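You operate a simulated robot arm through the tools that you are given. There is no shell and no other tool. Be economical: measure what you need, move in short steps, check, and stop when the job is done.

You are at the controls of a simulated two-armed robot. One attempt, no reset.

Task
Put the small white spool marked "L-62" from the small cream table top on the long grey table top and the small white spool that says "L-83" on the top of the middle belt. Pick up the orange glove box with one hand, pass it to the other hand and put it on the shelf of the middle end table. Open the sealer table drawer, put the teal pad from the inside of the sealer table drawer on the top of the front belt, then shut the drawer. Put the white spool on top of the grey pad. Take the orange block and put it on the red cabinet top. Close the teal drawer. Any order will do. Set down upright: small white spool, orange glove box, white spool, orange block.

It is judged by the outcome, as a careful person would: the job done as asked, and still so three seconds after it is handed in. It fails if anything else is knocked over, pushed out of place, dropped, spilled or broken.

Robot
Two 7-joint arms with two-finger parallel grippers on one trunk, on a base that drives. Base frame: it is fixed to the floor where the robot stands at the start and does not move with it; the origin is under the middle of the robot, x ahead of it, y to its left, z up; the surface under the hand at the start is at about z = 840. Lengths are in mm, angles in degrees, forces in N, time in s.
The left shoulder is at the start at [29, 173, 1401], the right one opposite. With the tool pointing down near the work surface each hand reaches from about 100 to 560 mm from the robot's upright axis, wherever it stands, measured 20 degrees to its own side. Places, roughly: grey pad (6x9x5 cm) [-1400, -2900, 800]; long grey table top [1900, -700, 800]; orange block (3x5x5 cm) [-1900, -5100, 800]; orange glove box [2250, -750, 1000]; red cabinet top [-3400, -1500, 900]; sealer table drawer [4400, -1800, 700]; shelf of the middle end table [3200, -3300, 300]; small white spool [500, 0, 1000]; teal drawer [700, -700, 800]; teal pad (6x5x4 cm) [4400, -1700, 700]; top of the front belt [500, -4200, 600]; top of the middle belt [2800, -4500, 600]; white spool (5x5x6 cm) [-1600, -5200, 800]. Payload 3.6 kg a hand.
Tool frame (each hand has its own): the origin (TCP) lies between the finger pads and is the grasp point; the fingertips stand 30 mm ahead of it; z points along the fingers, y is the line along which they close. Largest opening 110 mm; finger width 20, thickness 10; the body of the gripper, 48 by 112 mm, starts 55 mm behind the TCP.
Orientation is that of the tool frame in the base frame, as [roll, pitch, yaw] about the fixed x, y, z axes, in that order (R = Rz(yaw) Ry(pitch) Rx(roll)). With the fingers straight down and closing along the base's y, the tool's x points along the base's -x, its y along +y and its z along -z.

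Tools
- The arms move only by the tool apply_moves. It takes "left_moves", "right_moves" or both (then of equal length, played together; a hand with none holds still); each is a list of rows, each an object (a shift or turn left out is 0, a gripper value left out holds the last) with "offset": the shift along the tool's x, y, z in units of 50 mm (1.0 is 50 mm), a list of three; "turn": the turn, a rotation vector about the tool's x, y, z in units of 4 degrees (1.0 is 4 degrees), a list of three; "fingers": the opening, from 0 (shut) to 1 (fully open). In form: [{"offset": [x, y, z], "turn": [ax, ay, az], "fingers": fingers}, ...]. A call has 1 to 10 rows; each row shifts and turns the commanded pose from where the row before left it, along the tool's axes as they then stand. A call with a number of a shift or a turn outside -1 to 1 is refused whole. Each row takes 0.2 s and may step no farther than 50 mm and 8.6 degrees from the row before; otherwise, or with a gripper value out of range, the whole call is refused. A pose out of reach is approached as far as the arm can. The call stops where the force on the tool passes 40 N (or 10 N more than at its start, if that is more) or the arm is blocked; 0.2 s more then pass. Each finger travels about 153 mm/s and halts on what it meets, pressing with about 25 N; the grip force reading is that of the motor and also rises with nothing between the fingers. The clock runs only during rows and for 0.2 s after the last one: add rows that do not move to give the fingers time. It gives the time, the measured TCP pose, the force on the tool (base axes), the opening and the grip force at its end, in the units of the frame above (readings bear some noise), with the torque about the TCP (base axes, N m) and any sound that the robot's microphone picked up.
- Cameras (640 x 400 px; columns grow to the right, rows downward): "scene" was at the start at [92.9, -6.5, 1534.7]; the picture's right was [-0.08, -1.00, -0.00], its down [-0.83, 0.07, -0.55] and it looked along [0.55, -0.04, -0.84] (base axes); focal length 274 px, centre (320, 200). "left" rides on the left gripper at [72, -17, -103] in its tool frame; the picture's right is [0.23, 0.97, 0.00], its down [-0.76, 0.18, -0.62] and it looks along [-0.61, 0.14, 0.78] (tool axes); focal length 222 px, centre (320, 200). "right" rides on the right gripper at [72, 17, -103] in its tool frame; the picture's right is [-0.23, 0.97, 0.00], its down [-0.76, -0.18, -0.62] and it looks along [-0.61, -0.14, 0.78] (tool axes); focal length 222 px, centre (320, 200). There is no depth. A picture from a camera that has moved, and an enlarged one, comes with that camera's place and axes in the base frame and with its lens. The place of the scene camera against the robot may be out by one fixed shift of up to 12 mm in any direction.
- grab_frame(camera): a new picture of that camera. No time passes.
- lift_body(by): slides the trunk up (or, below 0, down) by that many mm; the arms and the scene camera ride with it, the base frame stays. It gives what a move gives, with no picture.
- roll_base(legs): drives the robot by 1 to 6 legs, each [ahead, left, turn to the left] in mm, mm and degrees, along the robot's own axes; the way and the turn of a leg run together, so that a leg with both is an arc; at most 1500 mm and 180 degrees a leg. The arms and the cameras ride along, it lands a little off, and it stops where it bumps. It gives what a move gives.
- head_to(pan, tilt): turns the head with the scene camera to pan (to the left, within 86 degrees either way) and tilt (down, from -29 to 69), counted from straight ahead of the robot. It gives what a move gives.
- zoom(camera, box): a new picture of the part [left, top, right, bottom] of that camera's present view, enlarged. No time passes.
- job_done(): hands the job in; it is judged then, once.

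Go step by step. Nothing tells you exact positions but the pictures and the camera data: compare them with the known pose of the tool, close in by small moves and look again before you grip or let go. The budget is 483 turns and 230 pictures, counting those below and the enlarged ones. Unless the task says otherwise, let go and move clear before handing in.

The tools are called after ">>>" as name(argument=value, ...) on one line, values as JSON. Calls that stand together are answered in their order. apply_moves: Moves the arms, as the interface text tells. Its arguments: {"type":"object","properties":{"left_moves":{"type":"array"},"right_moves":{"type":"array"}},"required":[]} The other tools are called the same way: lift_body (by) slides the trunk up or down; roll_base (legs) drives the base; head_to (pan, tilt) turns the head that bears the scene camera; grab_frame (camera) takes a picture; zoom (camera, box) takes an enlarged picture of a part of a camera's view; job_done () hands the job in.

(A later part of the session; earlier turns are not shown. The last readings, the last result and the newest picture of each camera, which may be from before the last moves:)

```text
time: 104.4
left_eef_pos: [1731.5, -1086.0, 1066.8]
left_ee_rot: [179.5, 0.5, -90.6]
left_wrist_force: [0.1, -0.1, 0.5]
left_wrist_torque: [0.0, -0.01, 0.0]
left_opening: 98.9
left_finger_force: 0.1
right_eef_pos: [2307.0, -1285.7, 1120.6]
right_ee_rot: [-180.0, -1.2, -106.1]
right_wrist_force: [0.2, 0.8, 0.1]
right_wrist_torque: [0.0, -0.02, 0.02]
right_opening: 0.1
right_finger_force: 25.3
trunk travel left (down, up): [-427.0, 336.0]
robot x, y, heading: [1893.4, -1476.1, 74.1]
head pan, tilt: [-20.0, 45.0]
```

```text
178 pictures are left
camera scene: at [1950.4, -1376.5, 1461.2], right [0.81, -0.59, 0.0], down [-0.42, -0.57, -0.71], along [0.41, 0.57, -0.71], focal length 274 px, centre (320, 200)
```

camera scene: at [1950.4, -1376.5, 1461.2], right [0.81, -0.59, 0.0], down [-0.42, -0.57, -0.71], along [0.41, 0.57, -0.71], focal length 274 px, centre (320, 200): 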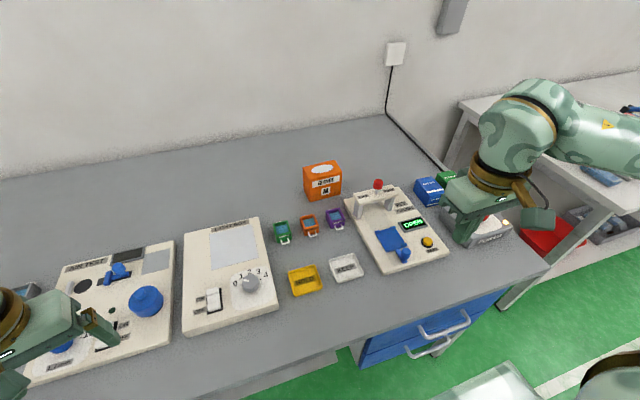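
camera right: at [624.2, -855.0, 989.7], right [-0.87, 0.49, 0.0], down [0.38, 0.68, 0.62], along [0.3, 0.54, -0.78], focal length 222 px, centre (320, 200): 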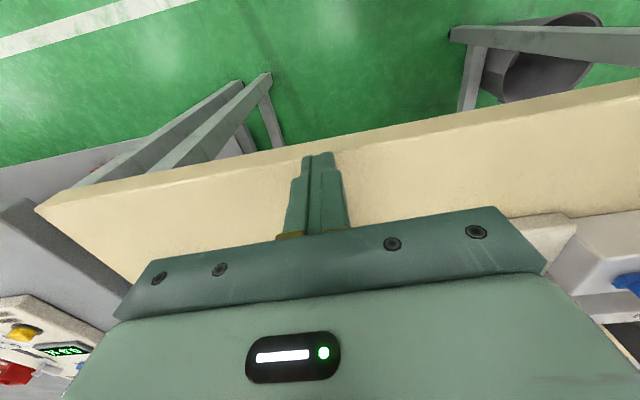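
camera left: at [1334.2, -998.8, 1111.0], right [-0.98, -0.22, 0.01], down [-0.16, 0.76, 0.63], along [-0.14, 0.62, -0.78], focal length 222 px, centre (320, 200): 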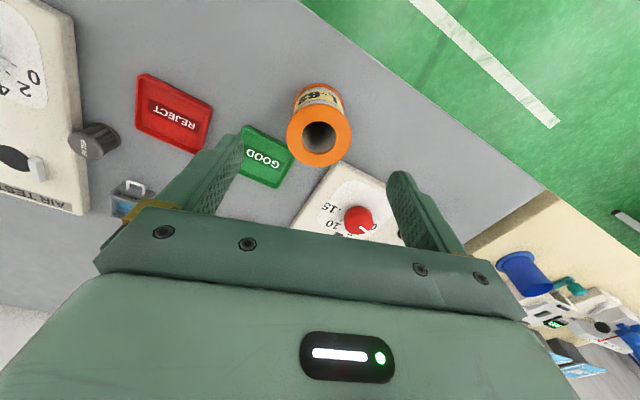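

>>> zoom(camera="scene", box=[260, 140, 400, 260])

>>> head_to(pan=0, tilt=69)

>>> grab_frame(camera="scene")

```text
3.33 times, centred on (330, 200) of scene
camera zoom: at [1950.4, -1376.5, 1461.2], right [0.81, -0.59, 0.0], down [-0.42, -0.57, -0.71], along [0.41, 0.57, -0.71], focal length 914 px, centre (287, 200)
```

zoom: 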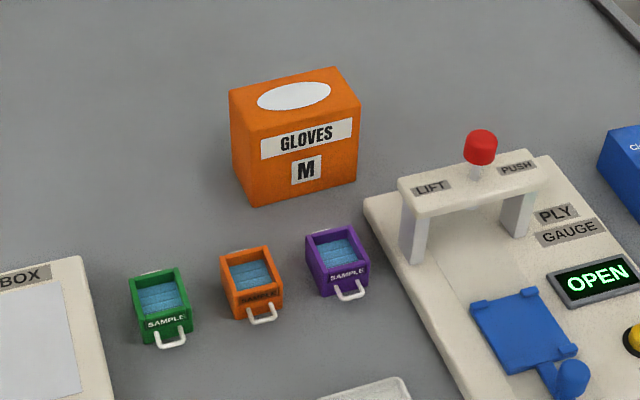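

```text
time: 105.2
left_eef_pos: [1732.0, -1086.4, 1068.2]
left_ee_rot: [179.5, 0.5, -90.6]
left_wrist_force: [0.5, -0.4, 0.3]
left_wrist_torque: [0.01, 0.0, 0.01]
left_opening: 98.9
left_finger_force: 0.2
right_eef_pos: [2308.7, -1285.2, 1119.4]
right_ee_rot: [179.9, -1.2, -106.0]
right_wrist_force: [1.1, 0.4, -0.2]
right_wrist_torque: [0.01, -0.03, -0.02]
right_opening: 0.1
right_finger_force: 24.7
trunk travel left (down, up): [-427.0, 336.0]
robot x, y, heading: [1890.1, -1478.3, 74.1]
head pan, tilt: [0.0, 68.8]
```

```text
176 pictures are left
camera scene: at [1918.1, -1388.6, 1432.4], right [0.96, -0.28, 0.0], down [-0.26, -0.9, -0.36], along [0.1, 0.35, -0.93], focal length 274 px, centre (320, 200)
```

scene: 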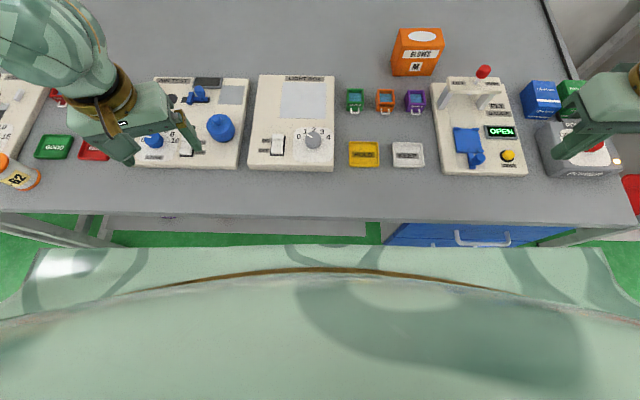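

>>> zoom(camera="scene", box=[340, 0, 500, 120])

```text
3.33 times, centred on (420, 60) of scene
camera zoom: at [1918.1, -1388.6, 1432.4], right [0.96, -0.28, 0.0], down [-0.26, -0.9, -0.36], along [0.1, 0.35, -0.93], focal length 914 px, centre (-13, 667)
```

zoom: 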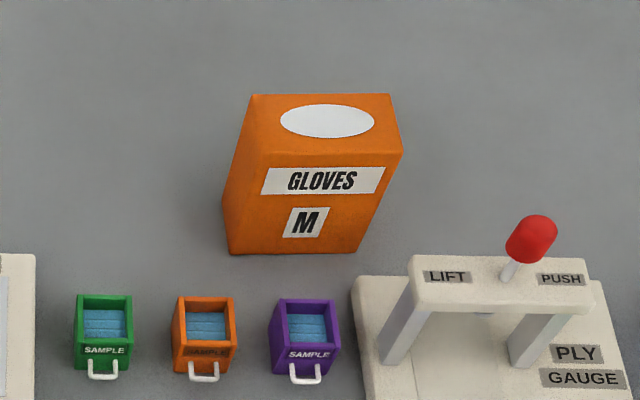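

The box is about 110 × 60 × 98 mm, centred near (2339, -847), with its narrow side along the table depth. I'll turn the right hand so it closes along that narrow side.

>>> apply_moves(right_moves=[{"turn": [0, 0, -1], "fingers": 0.9}, {"turn": [0, 0, -1]}, {"turn": [0, 0, -1]}, {"turn": [0, 0, -1]}, {"turn": [0, 0, -1]}, {"turn": [0, 0, -1]}, {"turn": [0, 0, -1]}, {"turn": [0, 0, -1]}, {"turn": [0, 0, -1]}, {"turn": [0, 0, -1]}])

>>> apply_moves(right_moves=[{"turn": [0, 0, -1]}, {"turn": [0, 0, -1]}, {"turn": [0, 0, -1]}, {"turn": [0, 0, -1]}, {"turn": [0, 0, -1]}, {"turn": [0, 0, -1]}, {"turn": [0, 0, -1]}, {"turn": [0, 0, -1]}, {"turn": [0, 0, -1]}, {"turn": [0, 0, -1]}])

```text
time: 107.4
left_eef_pos: [1731.6, -1086.1, 1066.0]
left_ee_rot: [179.5, 0.5, -90.6]
left_wrist_force: [-0.8, -0.3, -0.2]
left_wrist_torque: [0.03, -0.03, 0.01]
left_opening: 99.1
left_finger_force: 0.1
right_eef_pos: [2252.3, -1264.4, 1104.6]
right_ee_rot: [178.9, -0.8, -73.7]
right_wrist_force: [0.0, 0.3, -0.3]
right_wrist_torque: [0.04, 0.0, 0.02]
right_opening: 98.8
right_finger_force: 0.0
right hand out of reach, approached as far as the arm can: row 3, 4, 5, 6, 7, 8, 9, 10
trunk travel left (down, up): [-427.0, 336.0]
robot x, y, heading: [1891.2, -1475.1, 74.2]
head pan, tilt: [0.0, 68.8]
```

```text
time: 109.6
left_eef_pos: [1729.8, -1085.0, 1066.1]
left_ee_rot: [179.5, 0.4, -90.6]
left_wrist_force: [0.1, 0.5, -0.7]
left_wrist_torque: [0.02, -0.01, 0.0]
left_opening: 99.2
left_finger_force: 0.1
right_eef_pos: [2154.1, -1271.1, 1064.1]
right_ee_rot: [178.8, 0.1, -33.5]
right_wrist_force: [0.0, -0.9, 0.2]
right_wrist_torque: [0.02, -0.03, -0.02]
right_opening: 99.0
right_finger_force: 0.0
right hand out of reach, approached as far as the arm can: row 1, 2, 3, 4, 5, 6, 7, 8, 9, 10
trunk travel left (down, up): [-427.0, 336.0]
robot x, y, heading: [1888.8, -1476.7, 74.0]
head pan, tilt: [0.0, 68.8]
```

The right wrist is limited in that orientation. It's better for the robot to face along the table and reach to its left with the left hand in its natural orientation. I'll turn and reposition.

>>> apply_moves(right_moves=[{"offset": [0, 0, -0.6], "turn": [0, 0, 1]}, {"offset": [0, 0, -0.6], "turn": [0, 0, 1]}, {"turn": [0, 0, 1]}, {"turn": [0, 0, 1]}, {"turn": [0, 0, 1]}, {"turn": [0, 0, 1]}, {"turn": [0, 0, 1]}, {"turn": [0, 0, 1]}, {"turn": [0, 0, 1]}, {"turn": [0, 0, 1]}])

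>>> roll_base(legs=[[0, 0, -90.5], [-98, 90, 0]])

>>> head_to(pan=60, tilt=50)

>>> grab_frame(camera="scene")

```text
time: 111.8
left_eef_pos: [1731.8, -1086.9, 1066.6]
left_ee_rot: [179.5, 0.5, -90.6]
left_wrist_force: [-0.8, -0.1, 0.8]
left_wrist_torque: [0.01, 0.05, 0.02]
left_opening: 99.1
left_finger_force: 0.0
right_eef_pos: [2147.1, -1264.1, 1114.8]
right_ee_rot: [178.8, -0.7, -73.7]
right_wrist_force: [-1.2, -0.2, -0.5]
right_wrist_torque: [-0.02, -0.01, 0.02]
right_opening: 98.9
right_finger_force: 0.0
right hand out of reach, approached as far as the arm can: row 1, 2
trunk travel left (down, up): [-427.0, 336.0]
robot x, y, heading: [1889.6, -1478.6, 73.7]
head pan, tilt: [0.0, 68.8]
```

```text
time: 117.0
left_eef_pos: [2218.5, -1214.9, 1066.7]
left_ee_rot: [179.5, 0.6, 177.9]
left_wrist_force: [-0.2, 0.6, -0.1]
left_wrist_torque: [-0.03, -0.02, -0.01]
left_opening: 99.2
left_finger_force: 0.0
right_eef_pos: [2029.8, -1624.8, 1114.2]
right_ee_rot: [178.8, -0.7, -165.1]
right_wrist_force: [-0.7, 0.2, -0.5]
right_wrist_torque: [0.0, -0.05, 0.0]
right_opening: 99.2
right_finger_force: 0.0
trunk travel left (down, up): [-427.0, 336.0]
robot x, y, heading: [1825.4, -1359.3, -17.5]
head pan, tilt: [0.0, 68.8]
```

```text
time: 118.3
left_eef_pos: [2219.7, -1213.5, 1066.6]
left_ee_rot: [179.5, 0.5, 178.0]
left_wrist_force: [1.0, -0.6, 0.4]
left_wrist_torque: [0.01, -0.02, 0.05]
left_opening: 98.6
left_finger_force: 0.1
right_eef_pos: [2031.7, -1624.8, 1112.9]
right_ee_rot: [178.8, -0.8, -165.1]
right_wrist_force: [0.1, -0.6, -0.1]
right_wrist_torque: [0.01, -0.01, 0.03]
right_opening: 99.1
right_finger_force: 0.0
trunk travel left (down, up): [-427.0, 336.0]
robot x, y, heading: [1824.7, -1359.8, -17.5]
head pan, tilt: [60.0, 50.0]
```

```text
174 pictures are left
camera scene: at [1918.6, -1322.4, 1454.3], right [0.67, -0.74, 0.0], down [-0.57, -0.52, -0.64], along [0.47, 0.43, -0.77], focal length 274 px, centre (320, 200)
```

scene: 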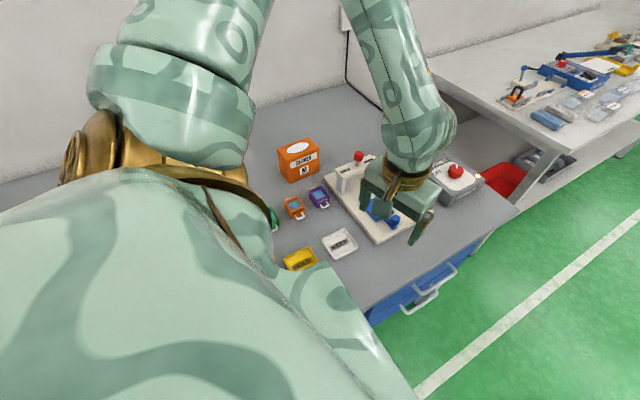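

>>> apply_moves(left_moves=[{"offset": [0, 0.8, 0], "turn": [0, 0, 0.9]}, {"offset": [0, 0.8, 0], "turn": [0, 0, 0.9]}, {"offset": [0, 0.8, 0], "turn": [0, 0, 0.9]}, {"offset": [0, 0.8, 0], "turn": [0, 0, 0.9]}, {"offset": [0, 0.8, 0]}, {"offset": [0, 0.8, 0]}, {"offset": [0, 0.8, 0]}])

>>> grab_frame(camera="left")

```text
time: 119.9
left_eef_pos: [2275.1, -940.4, 1068.6]
left_ee_rot: [179.4, 0.3, 163.5]
left_wrist_force: [0.0, -0.2, 0.0]
left_wrist_torque: [0.02, 0.02, -0.01]
left_opening: 98.9
left_finger_force: 0.1
right_eef_pos: [2030.0, -1622.9, 1114.1]
right_ee_rot: [179.0, -0.7, -165.1]
right_wrist_force: [-1.5, -0.1, -0.1]
right_wrist_torque: [-0.01, -0.06, 0.04]
right_opening: 99.2
right_finger_force: 0.0
trunk travel left (down, up): [-427.0, 336.0]
robot x, y, heading: [1827.1, -1361.1, -17.9]
head pan, tilt: [60.0, 50.0]
```

```text
173 pictures are left
camera left: at [2198.2, -935.8, 1172.4], right [0.06, 1.0, 0.01], down [0.78, -0.05, 0.63], along [0.63, -0.03, -0.78], focal length 222 px, centre (320, 200)
```

left: 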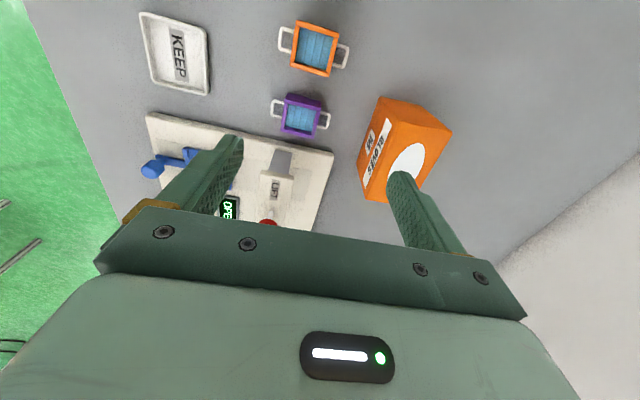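

The box's left end is at about (2293, -830), so its centre is about (2343, -846). Moving above it.

>>> apply_moves(left_moves=[{"offset": [-0.25, 0.73, 0]}, {"offset": [-0.25, 0.73, 0]}, {"offset": [-0.25, 0.73, 0]}])

>>> grab_frame(camera="left")

```text
time: 120.7
left_eef_pos: [2343.1, -846.1, 1071.0]
left_ee_rot: [179.6, 0.3, 163.5]
left_wrist_force: [0.4, 0.2, -0.4]
left_wrist_torque: [0.01, -0.01, 0.0]
left_opening: 99.0
left_finger_force: 0.1
right_eef_pos: [2031.8, -1623.4, 1113.7]
right_ee_rot: [178.8, -0.8, -165.1]
right_wrist_force: [0.0, 0.4, 0.2]
right_wrist_torque: [0.0, 0.02, 0.01]
right_opening: 99.1
right_finger_force: 0.0
trunk travel left (down, up): [-427.0, 336.0]
robot x, y, heading: [1825.3, -1360.7, -17.6]
head pan, tilt: [60.0, 50.0]
```

```text
172 pictures are left
camera left: at [2267.3, -841.9, 1173.3], right [0.06, 1.0, 0.01], down [0.78, -0.05, 0.63], along [0.63, -0.03, -0.78], focal length 222 px, centre (320, 200)
```

left: 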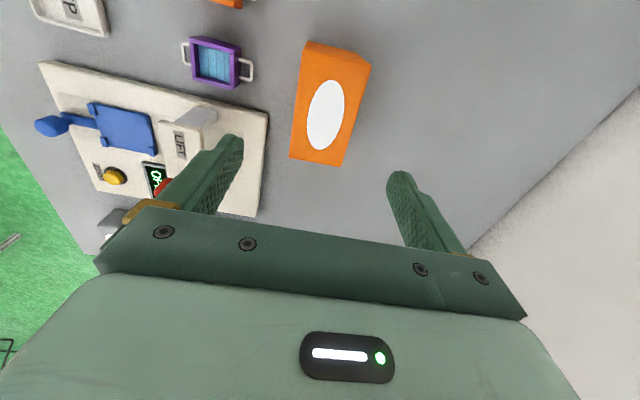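

>>> apply_moves(left_moves=[{"offset": [0, 0.18, 0.4]}, {"offset": [0, 0, 0.8]}, {"offset": [0, 0, 0.8]}])

>>> grab_frame(camera="left")

```text
time: 121.5
left_eef_pos: [2348.1, -836.3, 969.7]
left_ee_rot: [179.5, 0.5, 163.5]
left_wrist_force: [0.6, -1.1, -0.1]
left_wrist_torque: [-0.02, 0.0, 0.02]
left_opening: 99.0
left_finger_force: 0.1
right_eef_pos: [2031.0, -1625.4, 1113.3]
right_ee_rot: [178.8, -0.7, -165.2]
right_wrist_force: [-0.3, 0.4, 0.8]
right_wrist_torque: [-0.01, 0.02, 0.02]
right_opening: 99.1
right_finger_force: 0.2
trunk travel left (down, up): [-427.0, 336.0]
robot x, y, heading: [1827.4, -1363.7, -17.3]
head pan, tilt: [60.0, 50.0]
```

```text
171 pictures are left
camera left: at [2272.3, -833.1, 1072.9], right [0.06, 1.0, 0.01], down [0.77, -0.05, 0.63], along [0.63, -0.03, -0.78], focal length 222 px, centre (320, 200)
```

left: 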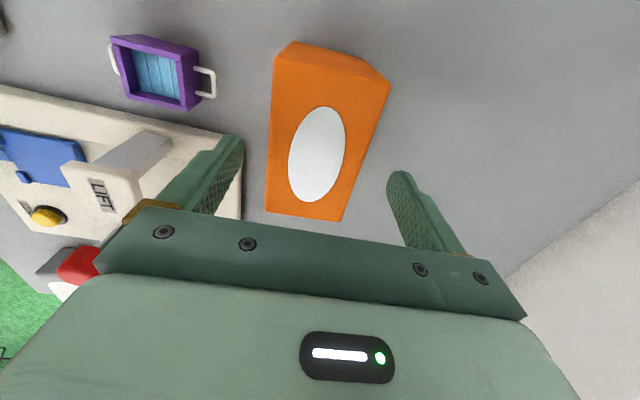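

>>> apply_moves(left_moves=[{"offset": [0.05, 0, 0.45], "turn": [0, 0, -0.4]}, {"offset": [0, 0, 0.45]}, {"offset": [0, 0, 0.45]}, {"fingers": 0.2}, {}, {}])

>>> grab_frame(camera="left")

```text
time: 122.9
left_eef_pos: [2336.7, -839.8, 931.7]
left_ee_rot: [179.3, 0.5, 165.0]
left_wrist_force: [1.9, 0.7, 5.0]
left_wrist_torque: [0.0, 0.2, 0.01]
left_opening: 65.1
left_finger_force: 25.1
left hand out of reach, approached as far as the arm can: row 2, 3
right_eef_pos: [2029.5, -1624.6, 1114.4]
right_ee_rot: [178.9, -0.7, -165.1]
right_wrist_force: [0.3, 0.7, -0.3]
right_wrist_torque: [-0.05, 0.0, 0.02]
right_opening: 99.1
right_finger_force: 0.1
trunk travel left (down, up): [-427.0, 336.0]
robot x, y, heading: [1823.9, -1361.5, -17.3]
head pan, tilt: [60.0, 50.0]
```

```text
170 pictures are left
camera left: at [2262.1, -837.2, 1034.6], right [0.03, 1.0, 0.01], down [0.77, -0.03, 0.63], along [0.63, -0.01, -0.78], focal length 222 px, centre (320, 200)
```

left: 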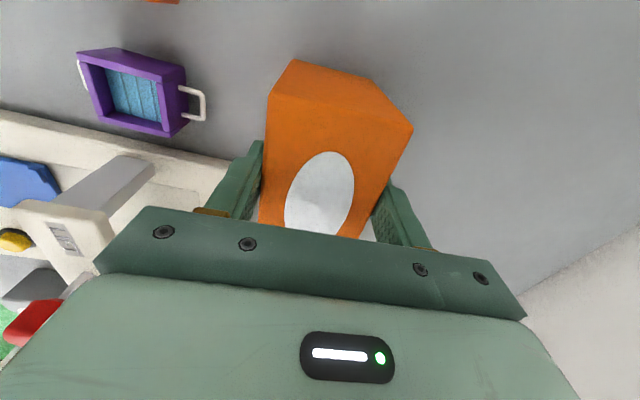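

It gripped a bit high because the arm was at its limit. I'll open, lower by trunk 30 mm and regrip.

>>> apply_moves(left_moves=[{"fingers": 0.9}, {}, {}])

>>> lift_body(by=-32)

>>> grab_frame(camera="left")

```text
time: 123.7
left_eef_pos: [2336.0, -839.4, 930.2]
left_ee_rot: [179.3, 0.4, 165.1]
left_wrist_force: [-0.7, -0.2, 0.4]
left_wrist_torque: [-0.02, -0.03, 0.0]
left_opening: 98.9
left_finger_force: 0.1
right_eef_pos: [2031.8, -1625.2, 1113.5]
right_ee_rot: [178.8, -0.7, -165.1]
right_wrist_force: [0.1, 0.0, 0.0]
right_wrist_torque: [-0.02, 0.0, 0.01]
right_opening: 98.9
right_finger_force: 0.0
trunk travel left (down, up): [-427.0, 336.0]
robot x, y, heading: [1823.0, -1361.9, -17.6]
head pan, tilt: [60.0, 50.0]
```

```text
time: 124.5
left_eef_pos: [2337.2, -836.3, 899.3]
left_ee_rot: [179.4, 0.5, 165.0]
left_wrist_force: [0.4, -0.5, 0.4]
left_wrist_torque: [0.03, -0.04, 0.0]
left_opening: 99.2
left_finger_force: 0.0
right_eef_pos: [2032.1, -1625.0, 1080.6]
right_ee_rot: [178.6, -1.2, -165.1]
right_wrist_force: [0.8, -0.3, 0.1]
right_wrist_torque: [0.02, -0.01, 0.02]
right_opening: 99.0
right_finger_force: 0.0
trunk travel left (down, up): [-395.0, 368.0]
robot x, y, heading: [1825.5, -1361.9, -17.7]
head pan, tilt: [60.0, 50.0]
```

```text
169 pictures are left
camera left: at [2262.0, -835.6, 1002.2], right [0.03, 1.0, 0.01], down [0.78, -0.03, 0.63], along [0.63, -0.01, -0.78], focal length 222 px, centre (320, 200)
```

left: 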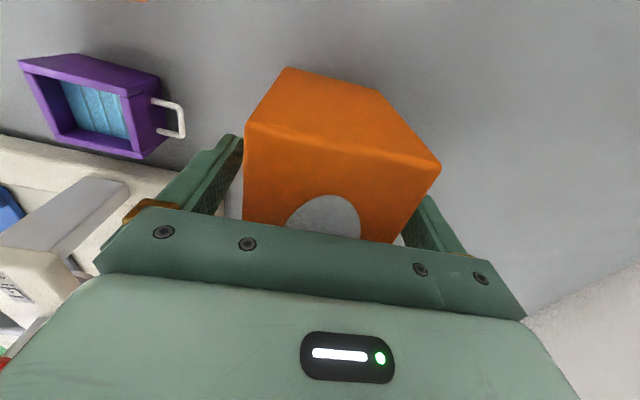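

>>> apply_moves(left_moves=[{"fingers": 0.3}, {}, {}, {}])

>>> lift_body(by=40)

>>> grab_frame(camera="left")

```text
time: 125.5
left_eef_pos: [2338.4, -837.6, 899.7]
left_ee_rot: [179.4, 0.4, 165.1]
left_wrist_force: [0.4, -1.5, 6.5]
left_wrist_torque: [-0.16, 0.4, 0.02]
left_opening: 64.8
left_finger_force: 25.1
right_eef_pos: [2032.7, -1624.9, 1079.7]
right_ee_rot: [178.5, -1.2, -165.1]
right_wrist_force: [0.1, -0.5, -0.2]
right_wrist_torque: [-0.02, 0.03, 0.02]
right_opening: 98.9
right_finger_force: 0.0
trunk travel left (down, up): [-395.0, 368.0]
robot x, y, heading: [1822.8, -1360.6, -17.7]
head pan, tilt: [60.0, 50.0]
```

```text
time: 126.3
left_eef_pos: [2337.1, -838.2, 940.5]
left_ee_rot: [179.3, 0.5, 165.1]
left_wrist_force: [-0.5, 0.6, -3.1]
left_wrist_torque: [0.0, 0.0, -0.01]
left_opening: 64.7
left_finger_force: 24.9
right_eef_pos: [2033.7, -1625.7, 1120.8]
right_ee_rot: [178.5, -1.2, -165.1]
right_wrist_force: [0.0, -0.4, 0.6]
right_wrist_torque: [0.0, 0.01, 0.0]
right_opening: 99.1
right_finger_force: 0.1
trunk travel left (down, up): [-435.0, 328.0]
robot x, y, heading: [1827.3, -1362.5, -17.6]
head pan, tilt: [60.0, 50.0]
```

```text
168 pictures are left
camera left: at [2261.4, -836.2, 1042.9], right [0.03, 1.0, 0.01], down [0.77, -0.03, 0.63], along [0.63, -0.01, -0.78], focal length 222 px, centre (320, 200)
```

left: 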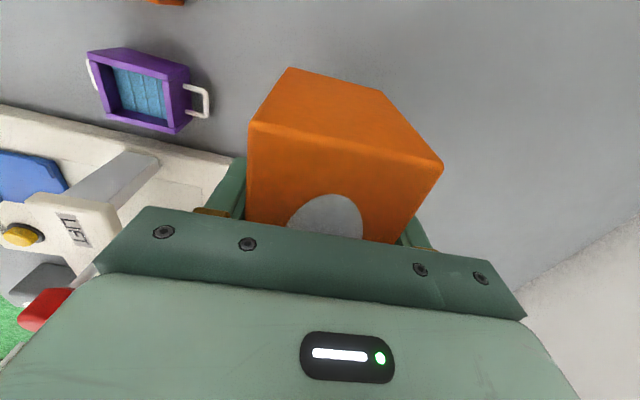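

The box is held. Lifting it clear and retracting it in front of the robot.

>>> apply_moves(left_moves=[{"offset": [0, 0, -0.6]}, {"offset": [0, 0, -0.9]}, {"offset": [0, 0, -0.9]}, {"offset": [0, 0, -0.6]}])

>>> apply_moves(left_moves=[{"offset": [0, -0.7, 0]}, {"offset": [0, -0.9, 0]}, {"offset": [0, -0.9, 0]}, {"offset": [0, -0.9, 0]}, {"offset": [0, -0.9, 0]}, {"offset": [0, -0.9, 0]}, {"offset": [0, -0.9, 0]}, {"offset": [0, -0.9, 0]}, {"offset": [0, -0.9, 0]}])

>>> head_to(pan=0, tilt=50)

>>> grab_frame(camera="scene")

```text
time: 127.3
left_eef_pos: [2333.5, -840.0, 1091.2]
left_ee_rot: [179.3, 0.4, 165.0]
left_wrist_force: [0.2, -0.4, -2.3]
left_wrist_torque: [0.01, 0.02, 0.01]
left_opening: 64.8
left_finger_force: 24.5
right_eef_pos: [2033.2, -1623.9, 1120.7]
right_ee_rot: [178.5, -1.2, -165.0]
right_wrist_force: [0.4, 0.4, 0.0]
right_wrist_torque: [-0.02, 0.0, -0.01]
right_opening: 99.0
right_finger_force: 0.1
trunk travel left (down, up): [-435.0, 328.0]
robot x, y, heading: [1826.1, -1363.1, -17.5]
head pan, tilt: [60.0, 50.0]
```

```text
time: 129.3
left_eef_pos: [2233.9, -1223.6, 1083.8]
left_ee_rot: [179.3, 0.4, 165.0]
left_wrist_force: [0.2, -0.6, -3.1]
left_wrist_torque: [0.0, 0.04, -0.01]
left_opening: 64.7
left_finger_force: 25.0
right_eef_pos: [2034.5, -1626.6, 1119.0]
right_ee_rot: [178.4, -1.2, -165.1]
right_wrist_force: [-0.4, 0.0, -0.2]
right_wrist_torque: [0.05, -0.02, -0.01]
right_opening: 99.1
right_finger_force: 0.0
trunk travel left (down, up): [-435.0, 328.0]
robot x, y, heading: [1823.7, -1360.8, -17.2]
head pan, tilt: [60.0, 50.0]
```

```text
time: 130.6
left_eef_pos: [2233.8, -1220.9, 1084.0]
left_ee_rot: [179.3, 0.4, 165.1]
left_wrist_force: [-0.4, -0.6, -2.4]
left_wrist_torque: [0.0, -0.01, 0.0]
left_opening: 65.1
left_finger_force: 25.1
right_eef_pos: [2034.1, -1624.9, 1120.2]
right_ee_rot: [178.5, -1.2, -165.1]
right_wrist_force: [0.2, 0.2, 0.5]
right_wrist_torque: [0.01, 0.01, 0.01]
right_opening: 98.8
right_finger_force: 0.1
trunk travel left (down, up): [-435.0, 328.0]
robot x, y, heading: [1828.8, -1362.1, -17.7]
head pan, tilt: [0.0, 50.0]
```

```text
167 pictures are left
camera scene: at [1933.5, -1396.7, 1462.4], right [-0.3, -0.95, 0.0], down [-0.73, 0.23, -0.64], along [0.61, -0.19, -0.77], focal length 274 px, centre (320, 200)
```

scene: 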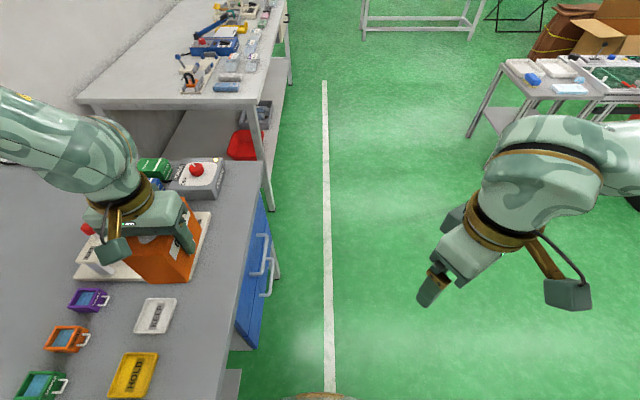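

Box held. I'll move into the open aisle and survey the end tables to plan the placement.

>>> roll_base(legs=[[0, -600, 0]])

>>> head_to(pan=-35, tilt=20)

>>> grab_frame(camera="scene")

```text
time: 134.0
left_eef_pos: [2050.9, -1799.6, 1084.1]
left_ee_rot: [179.3, 0.5, 164.8]
left_wrist_force: [0.2, 0.3, -2.5]
left_wrist_torque: [0.03, 0.02, -0.04]
left_opening: 64.8
left_finger_force: 24.5
right_eef_pos: [1849.8, -2202.5, 1121.1]
right_ee_rot: [178.5, -1.2, -165.4]
right_wrist_force: [-0.1, -0.5, -1.0]
right_wrist_torque: [0.02, -0.02, -0.03]
right_opening: 99.0
right_finger_force: 0.1
trunk travel left (down, up): [-435.0, 328.0]
robot x, y, heading: [1644.7, -1936.9, -17.7]
head pan, tilt: [0.0, 50.0]
```

```text
time: 135.0
left_eef_pos: [2050.1, -1799.1, 1084.4]
left_ee_rot: [179.3, 0.5, 164.8]
left_wrist_force: [0.0, 0.0, -2.6]
left_wrist_torque: [0.04, 0.05, -0.04]
left_opening: 65.0
left_finger_force: 25.4
right_eef_pos: [1849.5, -2202.4, 1119.0]
right_ee_rot: [178.6, -1.2, -165.5]
right_wrist_force: [0.4, -0.4, 0.0]
right_wrist_torque: [0.0, -0.01, -0.02]
right_opening: 98.7
right_finger_force: 0.0
trunk travel left (down, up): [-435.0, 328.0]
robot x, y, heading: [1640.6, -1939.3, -17.7]
head pan, tilt: [-35.0, 20.0]
```

```text
166 pictures are left
camera scene: at [1732.9, -2023.5, 1507.9], right [-0.8, -0.6, 0.0], down [-0.21, 0.27, -0.94], along [0.57, -0.75, -0.34], focal length 274 px, centre (320, 200)
```

scene: 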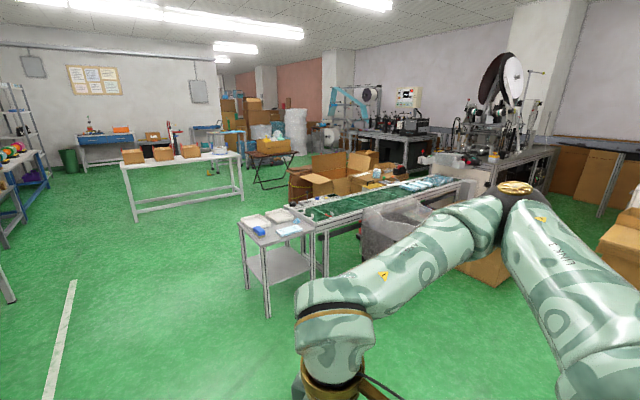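

>>> zoom(camera="scene", box=[220, 190, 380, 330])

```text
2.86 times, centred on (300, 260) of scene
camera zoom: at [1732.9, -2023.5, 1507.9], right [-0.8, -0.6, 0.0], down [-0.21, 0.27, -0.94], along [0.57, -0.75, -0.34], focal length 784 px, centre (377, 29)
```

zoom: 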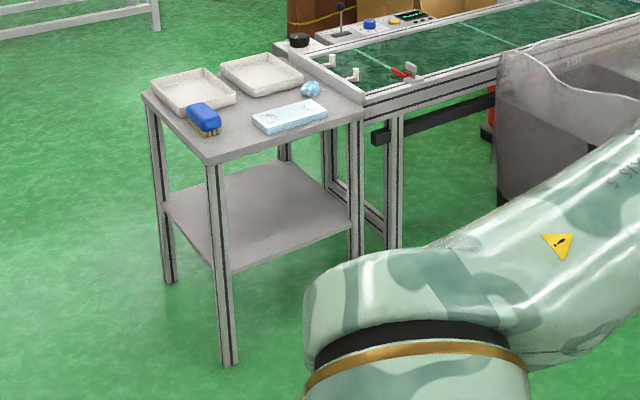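

The middle end table's near corner is about (3019, -3088), with a shelf near z 300 open on its near side. I'll do the handover here: the left hand centres the box, and the right hand tilts forward to grip its near end.

>>> apply_moves(left_moves=[{"offset": [-0.1, -0.7, 0]}, {"offset": [-0.1, -0.7, 0]}, {"offset": [-0.1, -0.7, 0]}, {"offset": [-0.1, -0.7, 0]}, {"offset": [-0.1, -0.7, 0]}, {}, {}, {}], right_moves=[{"turn": [0, 0, 0.93]}, {"turn": [0, 0, 0.93]}, {"turn": [0, 0, 0.93]}, {"turn": [0, 0, 0.93]}, {"turn": [0, 0, 0.93]}, {"turn": [0, 0, 0.93]}, {"turn": [0, 0, 0.93]}, {"turn": [0, 0, 0.93]}])

>>> apply_moves(right_moves=[{"turn": [0, -1, 0]}, {"turn": [0, -1, 0]}, {"turn": [0, -1, 0]}, {"turn": [0, -1, 0]}, {"turn": [0, -1, 0]}, {"turn": [0, -1, 0]}, {"turn": [0, -1, 0]}, {"turn": [0, -1, 0]}, {"turn": [0, -1, 0]}, {"turn": [0, -1, 0]}])

>>> head_to(pan=0, tilt=60)

>>> grab_frame(camera="scene")

```text
time: 136.8
left_eef_pos: [2031.9, -1922.9, 1099.6]
left_ee_rot: [179.3, 0.5, 164.7]
left_wrist_force: [0.6, -0.5, -1.3]
left_wrist_torque: [0.01, 0.01, 0.0]
left_opening: 64.6
left_finger_force: 25.5
left hand out of reach, approached as far as the arm can: row 4, 5
right_eef_pos: [1849.1, -2201.3, 1119.2]
right_ee_rot: [179.3, -1.7, 164.8]
right_wrist_force: [0.3, -0.1, 0.7]
right_wrist_torque: [0.01, 0.02, 0.01]
right_opening: 99.1
right_finger_force: 0.1
trunk travel left (down, up): [-435.0, 328.0]
robot x, y, heading: [1639.7, -1939.7, -17.7]
head pan, tilt: [-35.0, 20.0]
```

```text
time: 139.0
left_eef_pos: [2031.3, -1920.0, 1100.1]
left_ee_rot: [179.4, 0.5, 164.8]
left_wrist_force: [0.0, 0.2, -2.6]
left_wrist_torque: [0.0, 0.05, -0.02]
left_opening: 65.0
left_finger_force: 24.9
right_eef_pos: [1950.9, -2197.0, 1106.9]
right_ee_rot: [178.6, 36.9, 164.7]
right_wrist_force: [-0.9, 0.7, -0.4]
right_wrist_torque: [-0.03, -0.02, -0.01]
right_opening: 99.0
right_finger_force: 0.1
right hand out of reach, approached as far as the arm can: row 1, 2, 3, 4, 5, 6, 7, 8, 9, 10
trunk travel left (down, up): [-435.0, 328.0]
robot x, y, heading: [1637.1, -1940.7, -17.8]
head pan, tilt: [-35.0, 20.0]
```

```text
time: 140.1
left_eef_pos: [2031.6, -1922.5, 1099.4]
left_ee_rot: [179.3, 0.5, 164.7]
left_wrist_force: [-0.6, -1.0, -2.7]
left_wrist_torque: [-0.03, 0.04, 0.01]
left_opening: 64.8
left_finger_force: 24.5
right_eef_pos: [1951.1, -2200.1, 1107.5]
right_ee_rot: [178.5, 36.7, 164.6]
right_wrist_force: [-0.1, -0.5, 0.5]
right_wrist_torque: [0.01, -0.01, 0.01]
right_opening: 98.8
right_finger_force: 0.1
trunk travel left (down, up): [-435.0, 328.0]
robot x, y, heading: [1637.8, -1941.6, -17.8]
head pan, tilt: [0.0, 60.0]
```

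```text
164 pictures are left
camera scene: at [1740.1, -1969.8, 1449.9], right [-0.31, -0.95, 0.0], down [-0.82, 0.27, -0.5], along [0.48, -0.15, -0.87], focal length 274 px, centre (320, 200)
```

scene: 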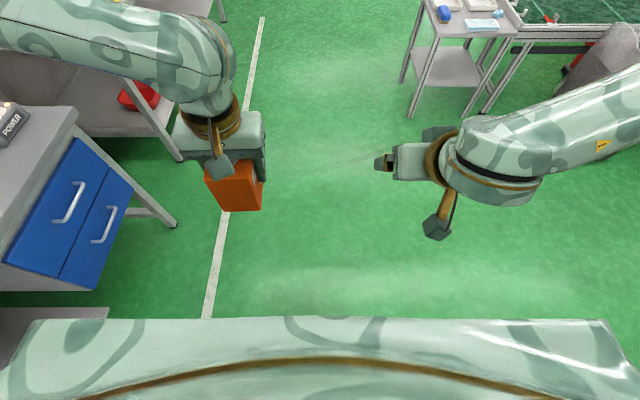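

The right hand is tilting well. I'll tilt further toward horizontal and extend both arms forward.

>>> apply_moves(right_moves=[{"offset": [-0.4, 0, 0.3], "turn": [0, -1, 0]}, {"offset": [-0.4, 0, 0.3], "turn": [0, -1, 0]}, {"offset": [-0.35, 0, 0.35], "turn": [0, -1, 0]}, {"offset": [-0.3, 0, 0.4], "turn": [0, -1, 0]}], left_moves=[{"offset": [-0.6, 0, 0]}, {"offset": [-0.6, 0, 0]}, {"offset": [-0.6, 0, 0]}, {"offset": [-0.6, 0, 0]}])

```text
time: 141.1
left_eef_pos: [2140.8, -1915.5, 1115.3]
left_ee_rot: [179.4, 0.6, 164.8]
left_wrist_force: [-0.1, -0.4, -2.4]
left_wrist_torque: [0.02, 0.08, -0.01]
left_opening: 65.0
left_finger_force: 24.9
left hand out of reach, approached as far as the arm can: row 1, 2, 3, 4
right_eef_pos: [2063.6, -2186.1, 1140.3]
right_ee_rot: [-179.8, 53.0, 164.4]
right_wrist_force: [0.5, 0.6, -0.2]
right_wrist_torque: [0.01, -0.04, -0.01]
right_opening: 99.1
right_finger_force: 0.0
right hand out of reach, approached as far as the arm can: row 1, 3, 4
trunk travel left (down, up): [-435.0, 328.0]
robot x, y, heading: [1638.3, -1940.0, -17.7]
head pan, tilt: [0.0, 60.0]
```

>>> apply_moves(right_moves=[{"offset": [0.2, 0.8, 0.2]}, {"offset": [0.2, 0.8, 0.2]}, {"offset": [0.2, 0.8, 0.2]}])

```text
time: 141.9
left_eef_pos: [2140.1, -1912.8, 1115.5]
left_ee_rot: [179.4, 0.4, 164.8]
left_wrist_force: [0.8, 0.9, -2.3]
left_wrist_torque: [-0.02, 0.0, -0.02]
left_opening: 65.0
left_finger_force: 25.4
right_eef_pos: [2102.4, -2067.8, 1101.8]
right_ee_rot: [179.0, 54.1, 164.1]
right_wrist_force: [0.1, 0.1, -0.5]
right_wrist_torque: [-0.04, 0.01, -0.02]
right_opening: 99.0
right_finger_force: 0.1
trunk travel left (down, up): [-435.0, 328.0]
robot x, y, heading: [1643.0, -1939.7, -17.6]
head pan, tilt: [0.0, 60.0]
```

>>> apply_moves(right_moves=[{"offset": [0.37, 0, -0.51]}, {"offset": [0.37, 0, -0.51]}, {"offset": [0.37, 0, -0.51]}])

>>> grab_frame(camera="scene")

```text
time: 142.7
left_eef_pos: [2139.5, -1913.3, 1115.8]
left_ee_rot: [179.3, 0.6, 164.7]
left_wrist_force: [0.6, -0.6, -1.2]
left_wrist_torque: [0.04, -0.01, -0.01]
left_opening: 64.7
left_finger_force: 24.7
right_eef_pos: [2009.4, -2045.6, 1101.1]
right_ee_rot: [178.9, 54.2, 163.9]
right_wrist_force: [0.0, 0.1, -0.5]
right_wrist_torque: [0.0, 0.0, -0.01]
right_opening: 99.1
right_finger_force: 0.1
trunk travel left (down, up): [-435.0, 328.0]
robot x, y, heading: [1639.9, -1939.4, -17.7]
head pan, tilt: [0.0, 60.0]
```

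```text
163 pictures are left
camera scene: at [1739.4, -1969.1, 1449.9], right [-0.31, -0.95, 0.0], down [-0.82, 0.27, -0.5], along [0.48, -0.15, -0.87], focal length 274 px, centre (320, 200)
```

scene: 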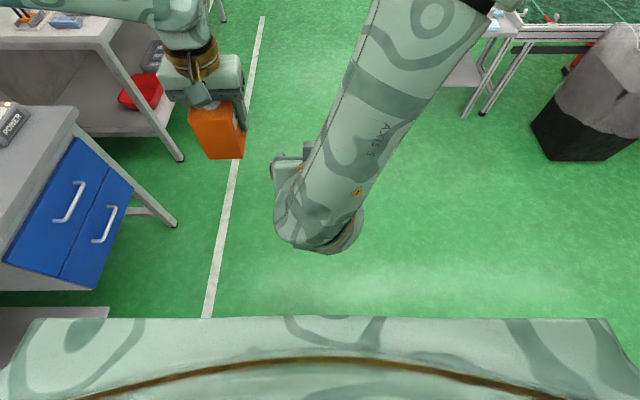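

>>> apply_moves(right_moves=[{"offset": [0.05, 0.81, 0.04]}, {"offset": [0.05, 0.81, 0.04]}, {"offset": [0.05, 0.81, 0.04]}, {"offset": [0.05, 0.81, 0.04]}])

>>> grab_frame(camera="scene")

>>> grab_frame(camera="right")

```text
time: 143.7
left_eef_pos: [2139.8, -1913.2, 1115.1]
left_ee_rot: [179.4, 0.5, 164.8]
left_wrist_force: [0.4, -0.2, -2.0]
left_wrist_torque: [0.01, -0.01, -0.03]
left_opening: 64.7
left_finger_force: 24.6
right_eef_pos: [2057.6, -1912.5, 1098.2]
right_ee_rot: [178.7, 54.0, 163.8]
right_wrist_force: [0.0, 0.1, 0.6]
right_wrist_torque: [0.01, -0.03, 0.0]
right_opening: 98.9
right_finger_force: 0.1
right hand out of reach, approached as far as the arm can: row 4
trunk travel left (down, up): [-435.0, 328.0]
robot x, y, heading: [1640.0, -1937.2, -18.0]
head pan, tilt: [0.0, 60.0]
```

```text
162 pictures are left
camera scene: at [1740.3, -1969.5, 1449.8], right [-0.31, -0.95, 0.0], down [-0.82, 0.27, -0.5], along [0.48, -0.15, -0.87], focal length 274 px, centre (320, 200)
```

scene: 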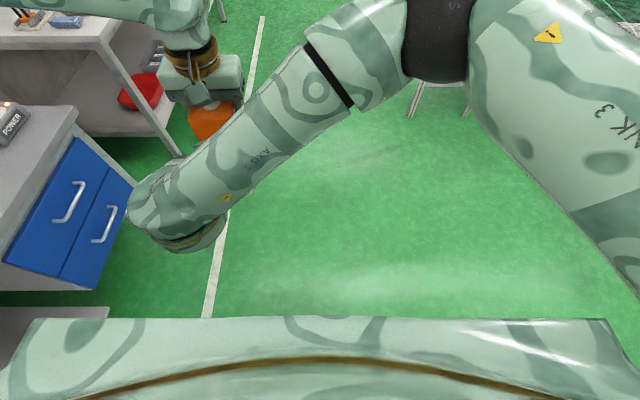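

```text
161 pictures are left
camera right: at [1940.2, -1864.1, 1102.6], right [0.38, 0.9, 0.2], down [-0.1, -0.17, 0.98], along [0.92, -0.4, 0.03], focal length 222 px, centre (320, 200)
```

right: 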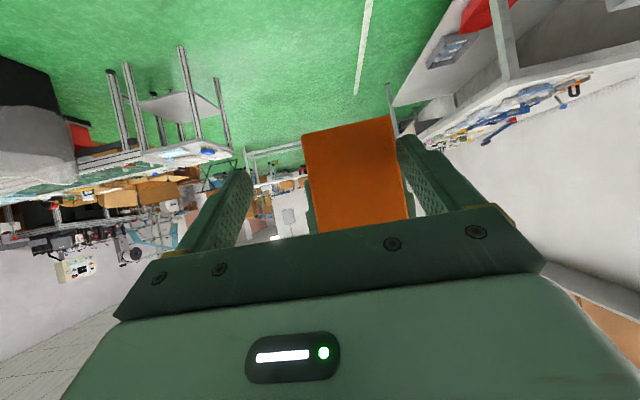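

>>> apply_moves(left_moves=[{"offset": [-0.3, -0.25, 0]}, {"offset": [-0.3, -0.25, 0]}])

```text
time: 144.3
left_eef_pos: [2148.1, -1914.3, 1125.6]
left_ee_rot: [179.5, 0.5, 164.8]
left_wrist_force: [-0.8, 0.3, -1.7]
left_wrist_torque: [0.01, -0.01, -0.01]
left_opening: 64.8
left_finger_force: 25.5
left hand out of reach, approached as far as the arm can: row 1, 2
right_eef_pos: [2057.6, -1912.4, 1099.3]
right_ee_rot: [178.7, 53.9, 163.7]
right_wrist_force: [0.2, -0.3, 0.4]
right_wrist_torque: [0.0, 0.0, 0.0]
right_opening: 99.1
right_finger_force: 0.0
trunk travel left (down, up): [-435.0, 328.0]
robot x, y, heading: [1641.3, -1937.7, -18.0]
head pan, tilt: [0.0, 60.0]
```

>>> apply_moves(right_moves=[{"offset": [-0.1, 0.25, 0.2]}, {"offset": [0, 0.25, 0]}])

```text
time: 144.9
left_eef_pos: [2147.8, -1914.0, 1123.4]
left_ee_rot: [179.5, 0.4, 164.8]
left_wrist_force: [-0.3, 0.1, -2.1]
left_wrist_torque: [0.01, 0.04, 0.0]
left_opening: 64.5
left_finger_force: 25.6
right_eef_pos: [2077.3, -1907.0, 1104.5]
right_ee_rot: [178.7, 54.1, 163.8]
right_wrist_force: [-0.3, 0.2, -0.5]
right_wrist_torque: [0.01, 0.01, 0.0]
right_opening: 98.9
right_finger_force: 0.0
right hand out of reach, approached as far as the arm can: row 1, 2
trunk travel left (down, up): [-435.0, 328.0]
robot x, y, heading: [1639.4, -1936.5, -17.8]
head pan, tilt: [0.0, 60.0]
```

>>> apply_moves(right_moves=[{"offset": [-0.11, 0.06, 0.24]}, {"offset": [-0.11, 0.06, 0.24]}, {"offset": [-0.11, 0.06, 0.24]}])

>>> grab_frame(camera="right")

```text
time: 145.7
left_eef_pos: [2148.9, -1913.0, 1124.3]
left_ee_rot: [179.5, 0.4, 164.8]
left_wrist_force: [0.2, -0.6, -2.0]
left_wrist_torque: [0.0, 0.05, 0.0]
left_opening: 65.0
left_finger_force: 24.9
right_eef_pos: [2117.7, -1909.3, 1096.1]
right_ee_rot: [178.9, 54.2, 163.9]
right_wrist_force: [1.1, -0.3, 0.2]
right_wrist_torque: [0.0, 0.0, 0.02]
right_opening: 99.2
right_finger_force: 0.0
trunk travel left (down, up): [-435.0, 328.0]
robot x, y, heading: [1638.5, -1938.1, -17.7]
head pan, tilt: [0.0, 60.0]
```

```text
160 pictures are left
camera right: at [2000.1, -1860.6, 1100.2], right [0.38, 0.9, 0.2], down [-0.11, -0.17, 0.98], along [0.92, -0.4, 0.03], focal length 222 px, centre (320, 200)
```

right: 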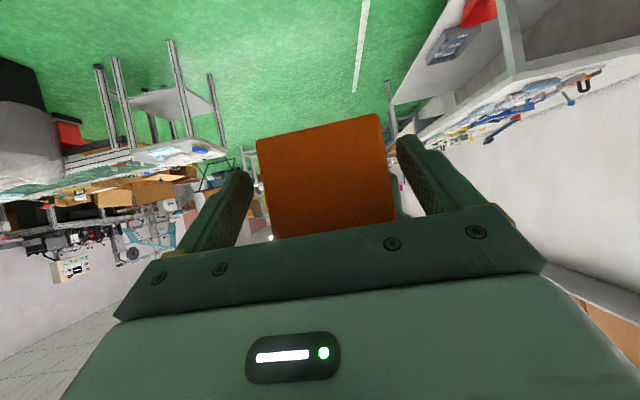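

The fingers straddle the box's near end. Closing the right hand.

>>> apply_moves(right_moves=[{"fingers": 0.4}, {}, {}, {}])

>>> grab_frame(camera="right")

```text
time: 146.7
left_eef_pos: [2147.6, -1915.0, 1124.5]
left_ee_rot: [179.7, 0.5, 164.8]
left_wrist_force: [-10.1, -33.5, 0.2]
left_wrist_torque: [-0.05, 0.63, 0.75]
left_opening: 65.0
left_finger_force: 25.2
right_eef_pos: [2116.6, -1907.4, 1097.6]
right_ee_rot: [178.8, 54.2, 164.2]
right_wrist_force: [9.9, 32.4, -0.6]
right_wrist_torque: [-0.83, -0.26, 0.32]
right_opening: 64.9
right_finger_force: 24.5
trunk travel left (down, up): [-435.0, 328.0]
robot x, y, heading: [1642.8, -1941.0, -17.8]
head pan, tilt: [0.0, 60.0]
```

```text
159 pictures are left
camera right: at [1998.8, -1859.4, 1100.6], right [0.38, 0.91, 0.2], down [-0.11, -0.17, 0.98], along [0.92, -0.39, 0.03], focal length 222 px, centre (320, 200)
```

right: 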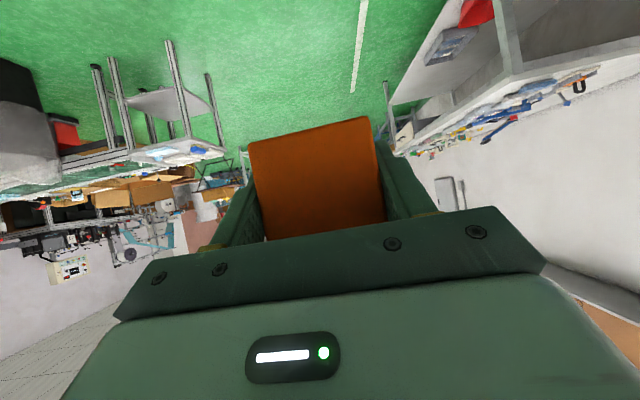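

Both hold it; now releasing the left and lifting it off.

>>> apply_moves(left_moves=[{"fingers": 0.9}, {}, {}, {"offset": [0, 0, -0.5]}, {"offset": [0, 0, -0.8]}, {"offset": [0, 0, -0.8]}])

>>> grab_frame(camera="right")

>>> grab_frame(camera="scene")

```text
time: 148.1
left_eef_pos: [2148.3, -1913.6, 1229.8]
left_ee_rot: [179.3, 0.6, 164.7]
left_wrist_force: [0.1, 1.7, 0.3]
left_wrist_torque: [0.0, 0.0, 0.0]
left_opening: 99.3
left_finger_force: 0.1
right_eef_pos: [2116.6, -1909.0, 1096.8]
right_ee_rot: [178.7, 54.2, 163.8]
right_wrist_force: [-1.5, -0.8, 0.2]
right_wrist_torque: [0.03, 0.08, -0.02]
right_opening: 65.0
right_finger_force: 25.1
trunk travel left (down, up): [-435.0, 328.0]
robot x, y, heading: [1637.9, -1937.1, -17.9]
head pan, tilt: [0.0, 60.0]
```

```text
158 pictures are left
camera right: at [1999.3, -1860.6, 1100.5], right [0.38, 0.9, 0.2], down [-0.11, -0.17, 0.98], along [0.92, -0.4, 0.03], focal length 222 px, centre (320, 200)
```

right: 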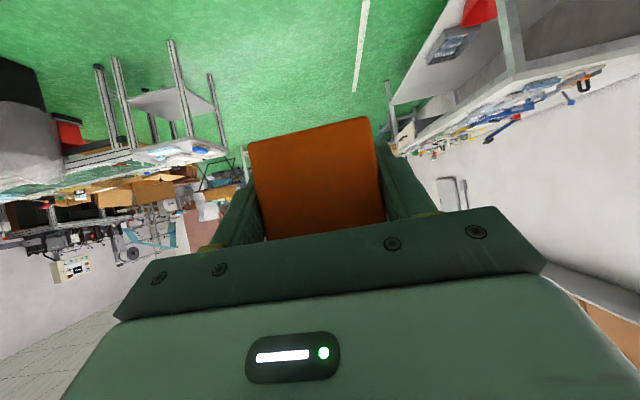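

```text
157 pictures are left
camera scene: at [1739.7, -1969.5, 1449.8], right [-0.31, -0.95, 0.0], down [-0.82, 0.27, -0.5], along [0.48, -0.15, -0.87], focal length 274 px, centre (320, 200)
```

scene: 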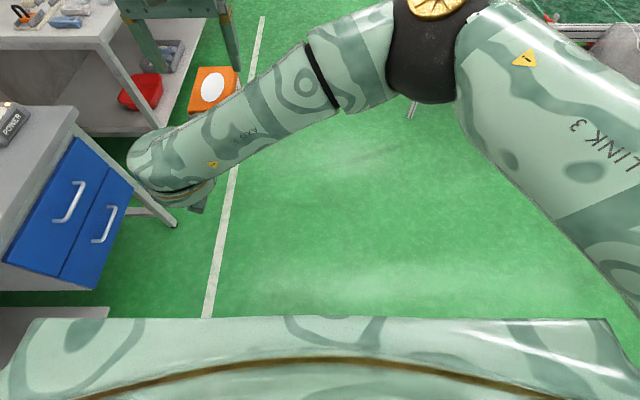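

Handover done. I'll clear the left hand to the side and bring the right hand with the box to its own side.

>>> apply_moves(left_moves=[{"offset": [0.3, 0.8, 0]}, {"offset": [0.3, 0.8, 0]}, {"offset": [0.3, 0.8, 0]}, {"offset": [0.3, 0.6, 0]}, {}, {}, {}], right_moves=[{}, {}, {"offset": [0, -0.8, 0]}, {"offset": [0, -0.8, 0]}, {"offset": [0, -0.8, 0]}, {"offset": [0, -0.8, 0]}, {"offset": [0, -0.8, 0]}])

>>> grab_frame(camera="scene")

```text
time: 149.7
left_eef_pos: [2127.9, -1755.1, 1234.2]
left_ee_rot: [179.2, 0.5, 164.8]
left_wrist_force: [0.0, 0.3, -1.0]
left_wrist_torque: [0.0, -0.03, -0.01]
left_opening: 99.2
left_finger_force: 0.0
right_eef_pos: [2061.6, -2102.7, 1096.1]
right_ee_rot: [178.6, 54.2, 163.7]
right_wrist_force: [-0.2, 0.0, -1.0]
right_wrist_torque: [0.04, 0.09, 0.01]
right_opening: 64.7
right_finger_force: 25.3
trunk travel left (down, up): [-435.0, 328.0]
robot x, y, heading: [1643.2, -1934.9, -17.6]
head pan, tilt: [0.0, 60.0]
```

```text
156 pictures are left
camera scene: at [1739.5, -1970.6, 1449.8], right [-0.31, -0.95, 0.0], down [-0.82, 0.27, -0.5], along [0.48, -0.15, -0.87], focal length 274 px, centre (320, 200)
```

scene: 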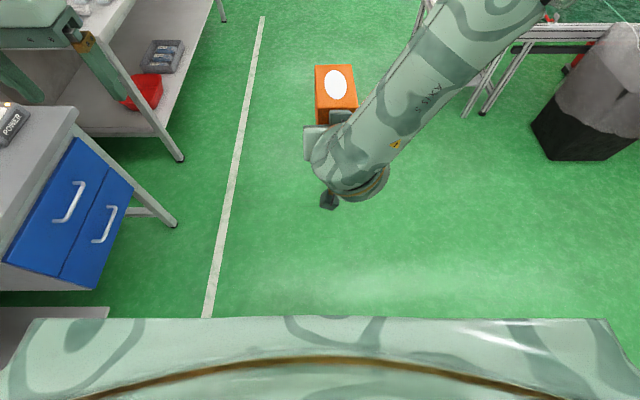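

The box hangs level. Now lowering the right arm relative to the trunk, in open space, to test its reach at shelf height.

>>> apply_moves(right_moves=[{"offset": [0.5, -0.2, 0.45]}, {"offset": [0.5, -0.2, 0.45]}, {"offset": [0.5, -0.2, 0.45]}, {"offset": [0.5, -0.2, 0.45]}, {"offset": [0.5, -0.2, 0.45]}, {"offset": [0.5, 0, 0.45]}, {"offset": [0.5, 0, 0.45]}, {"offset": [0.5, 0, 0.45]}])

>>> grab_frame(camera="scene")

```text
time: 151.5
left_eef_pos: [2129.4, -1753.1, 1235.3]
left_ee_rot: [179.3, 0.5, 164.8]
left_wrist_force: [0.6, 0.5, -0.3]
left_wrist_torque: [-0.01, -0.01, -0.01]
left_opening: 98.9
left_finger_force: 0.0
right_eef_pos: [2159.8, -2042.5, 922.0]
right_ee_rot: [179.1, 53.7, 163.8]
right_wrist_force: [1.0, -0.3, -0.2]
right_wrist_torque: [-0.02, 0.12, 0.0]
right_opening: 64.9
right_finger_force: 24.5
right hand out of reach, approached as far as the arm can: row 1, 2, 3, 4, 5, 6, 7, 8
trunk travel left (down, up): [-435.0, 328.0]
robot x, y, heading: [1640.7, -1937.8, -17.8]
head pan, tilt: [0.0, 60.0]
```

```text
155 pictures are left
camera scene: at [1740.7, -1969.3, 1449.7], right [-0.31, -0.95, 0.0], down [-0.82, 0.27, -0.5], along [0.48, -0.15, -0.87], focal length 274 px, centre (320, 200)
```

scene: 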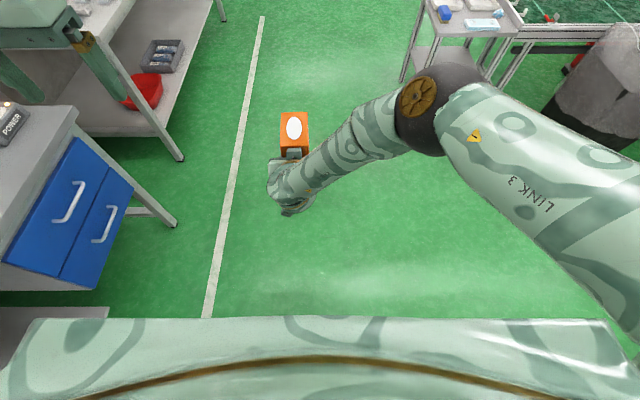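

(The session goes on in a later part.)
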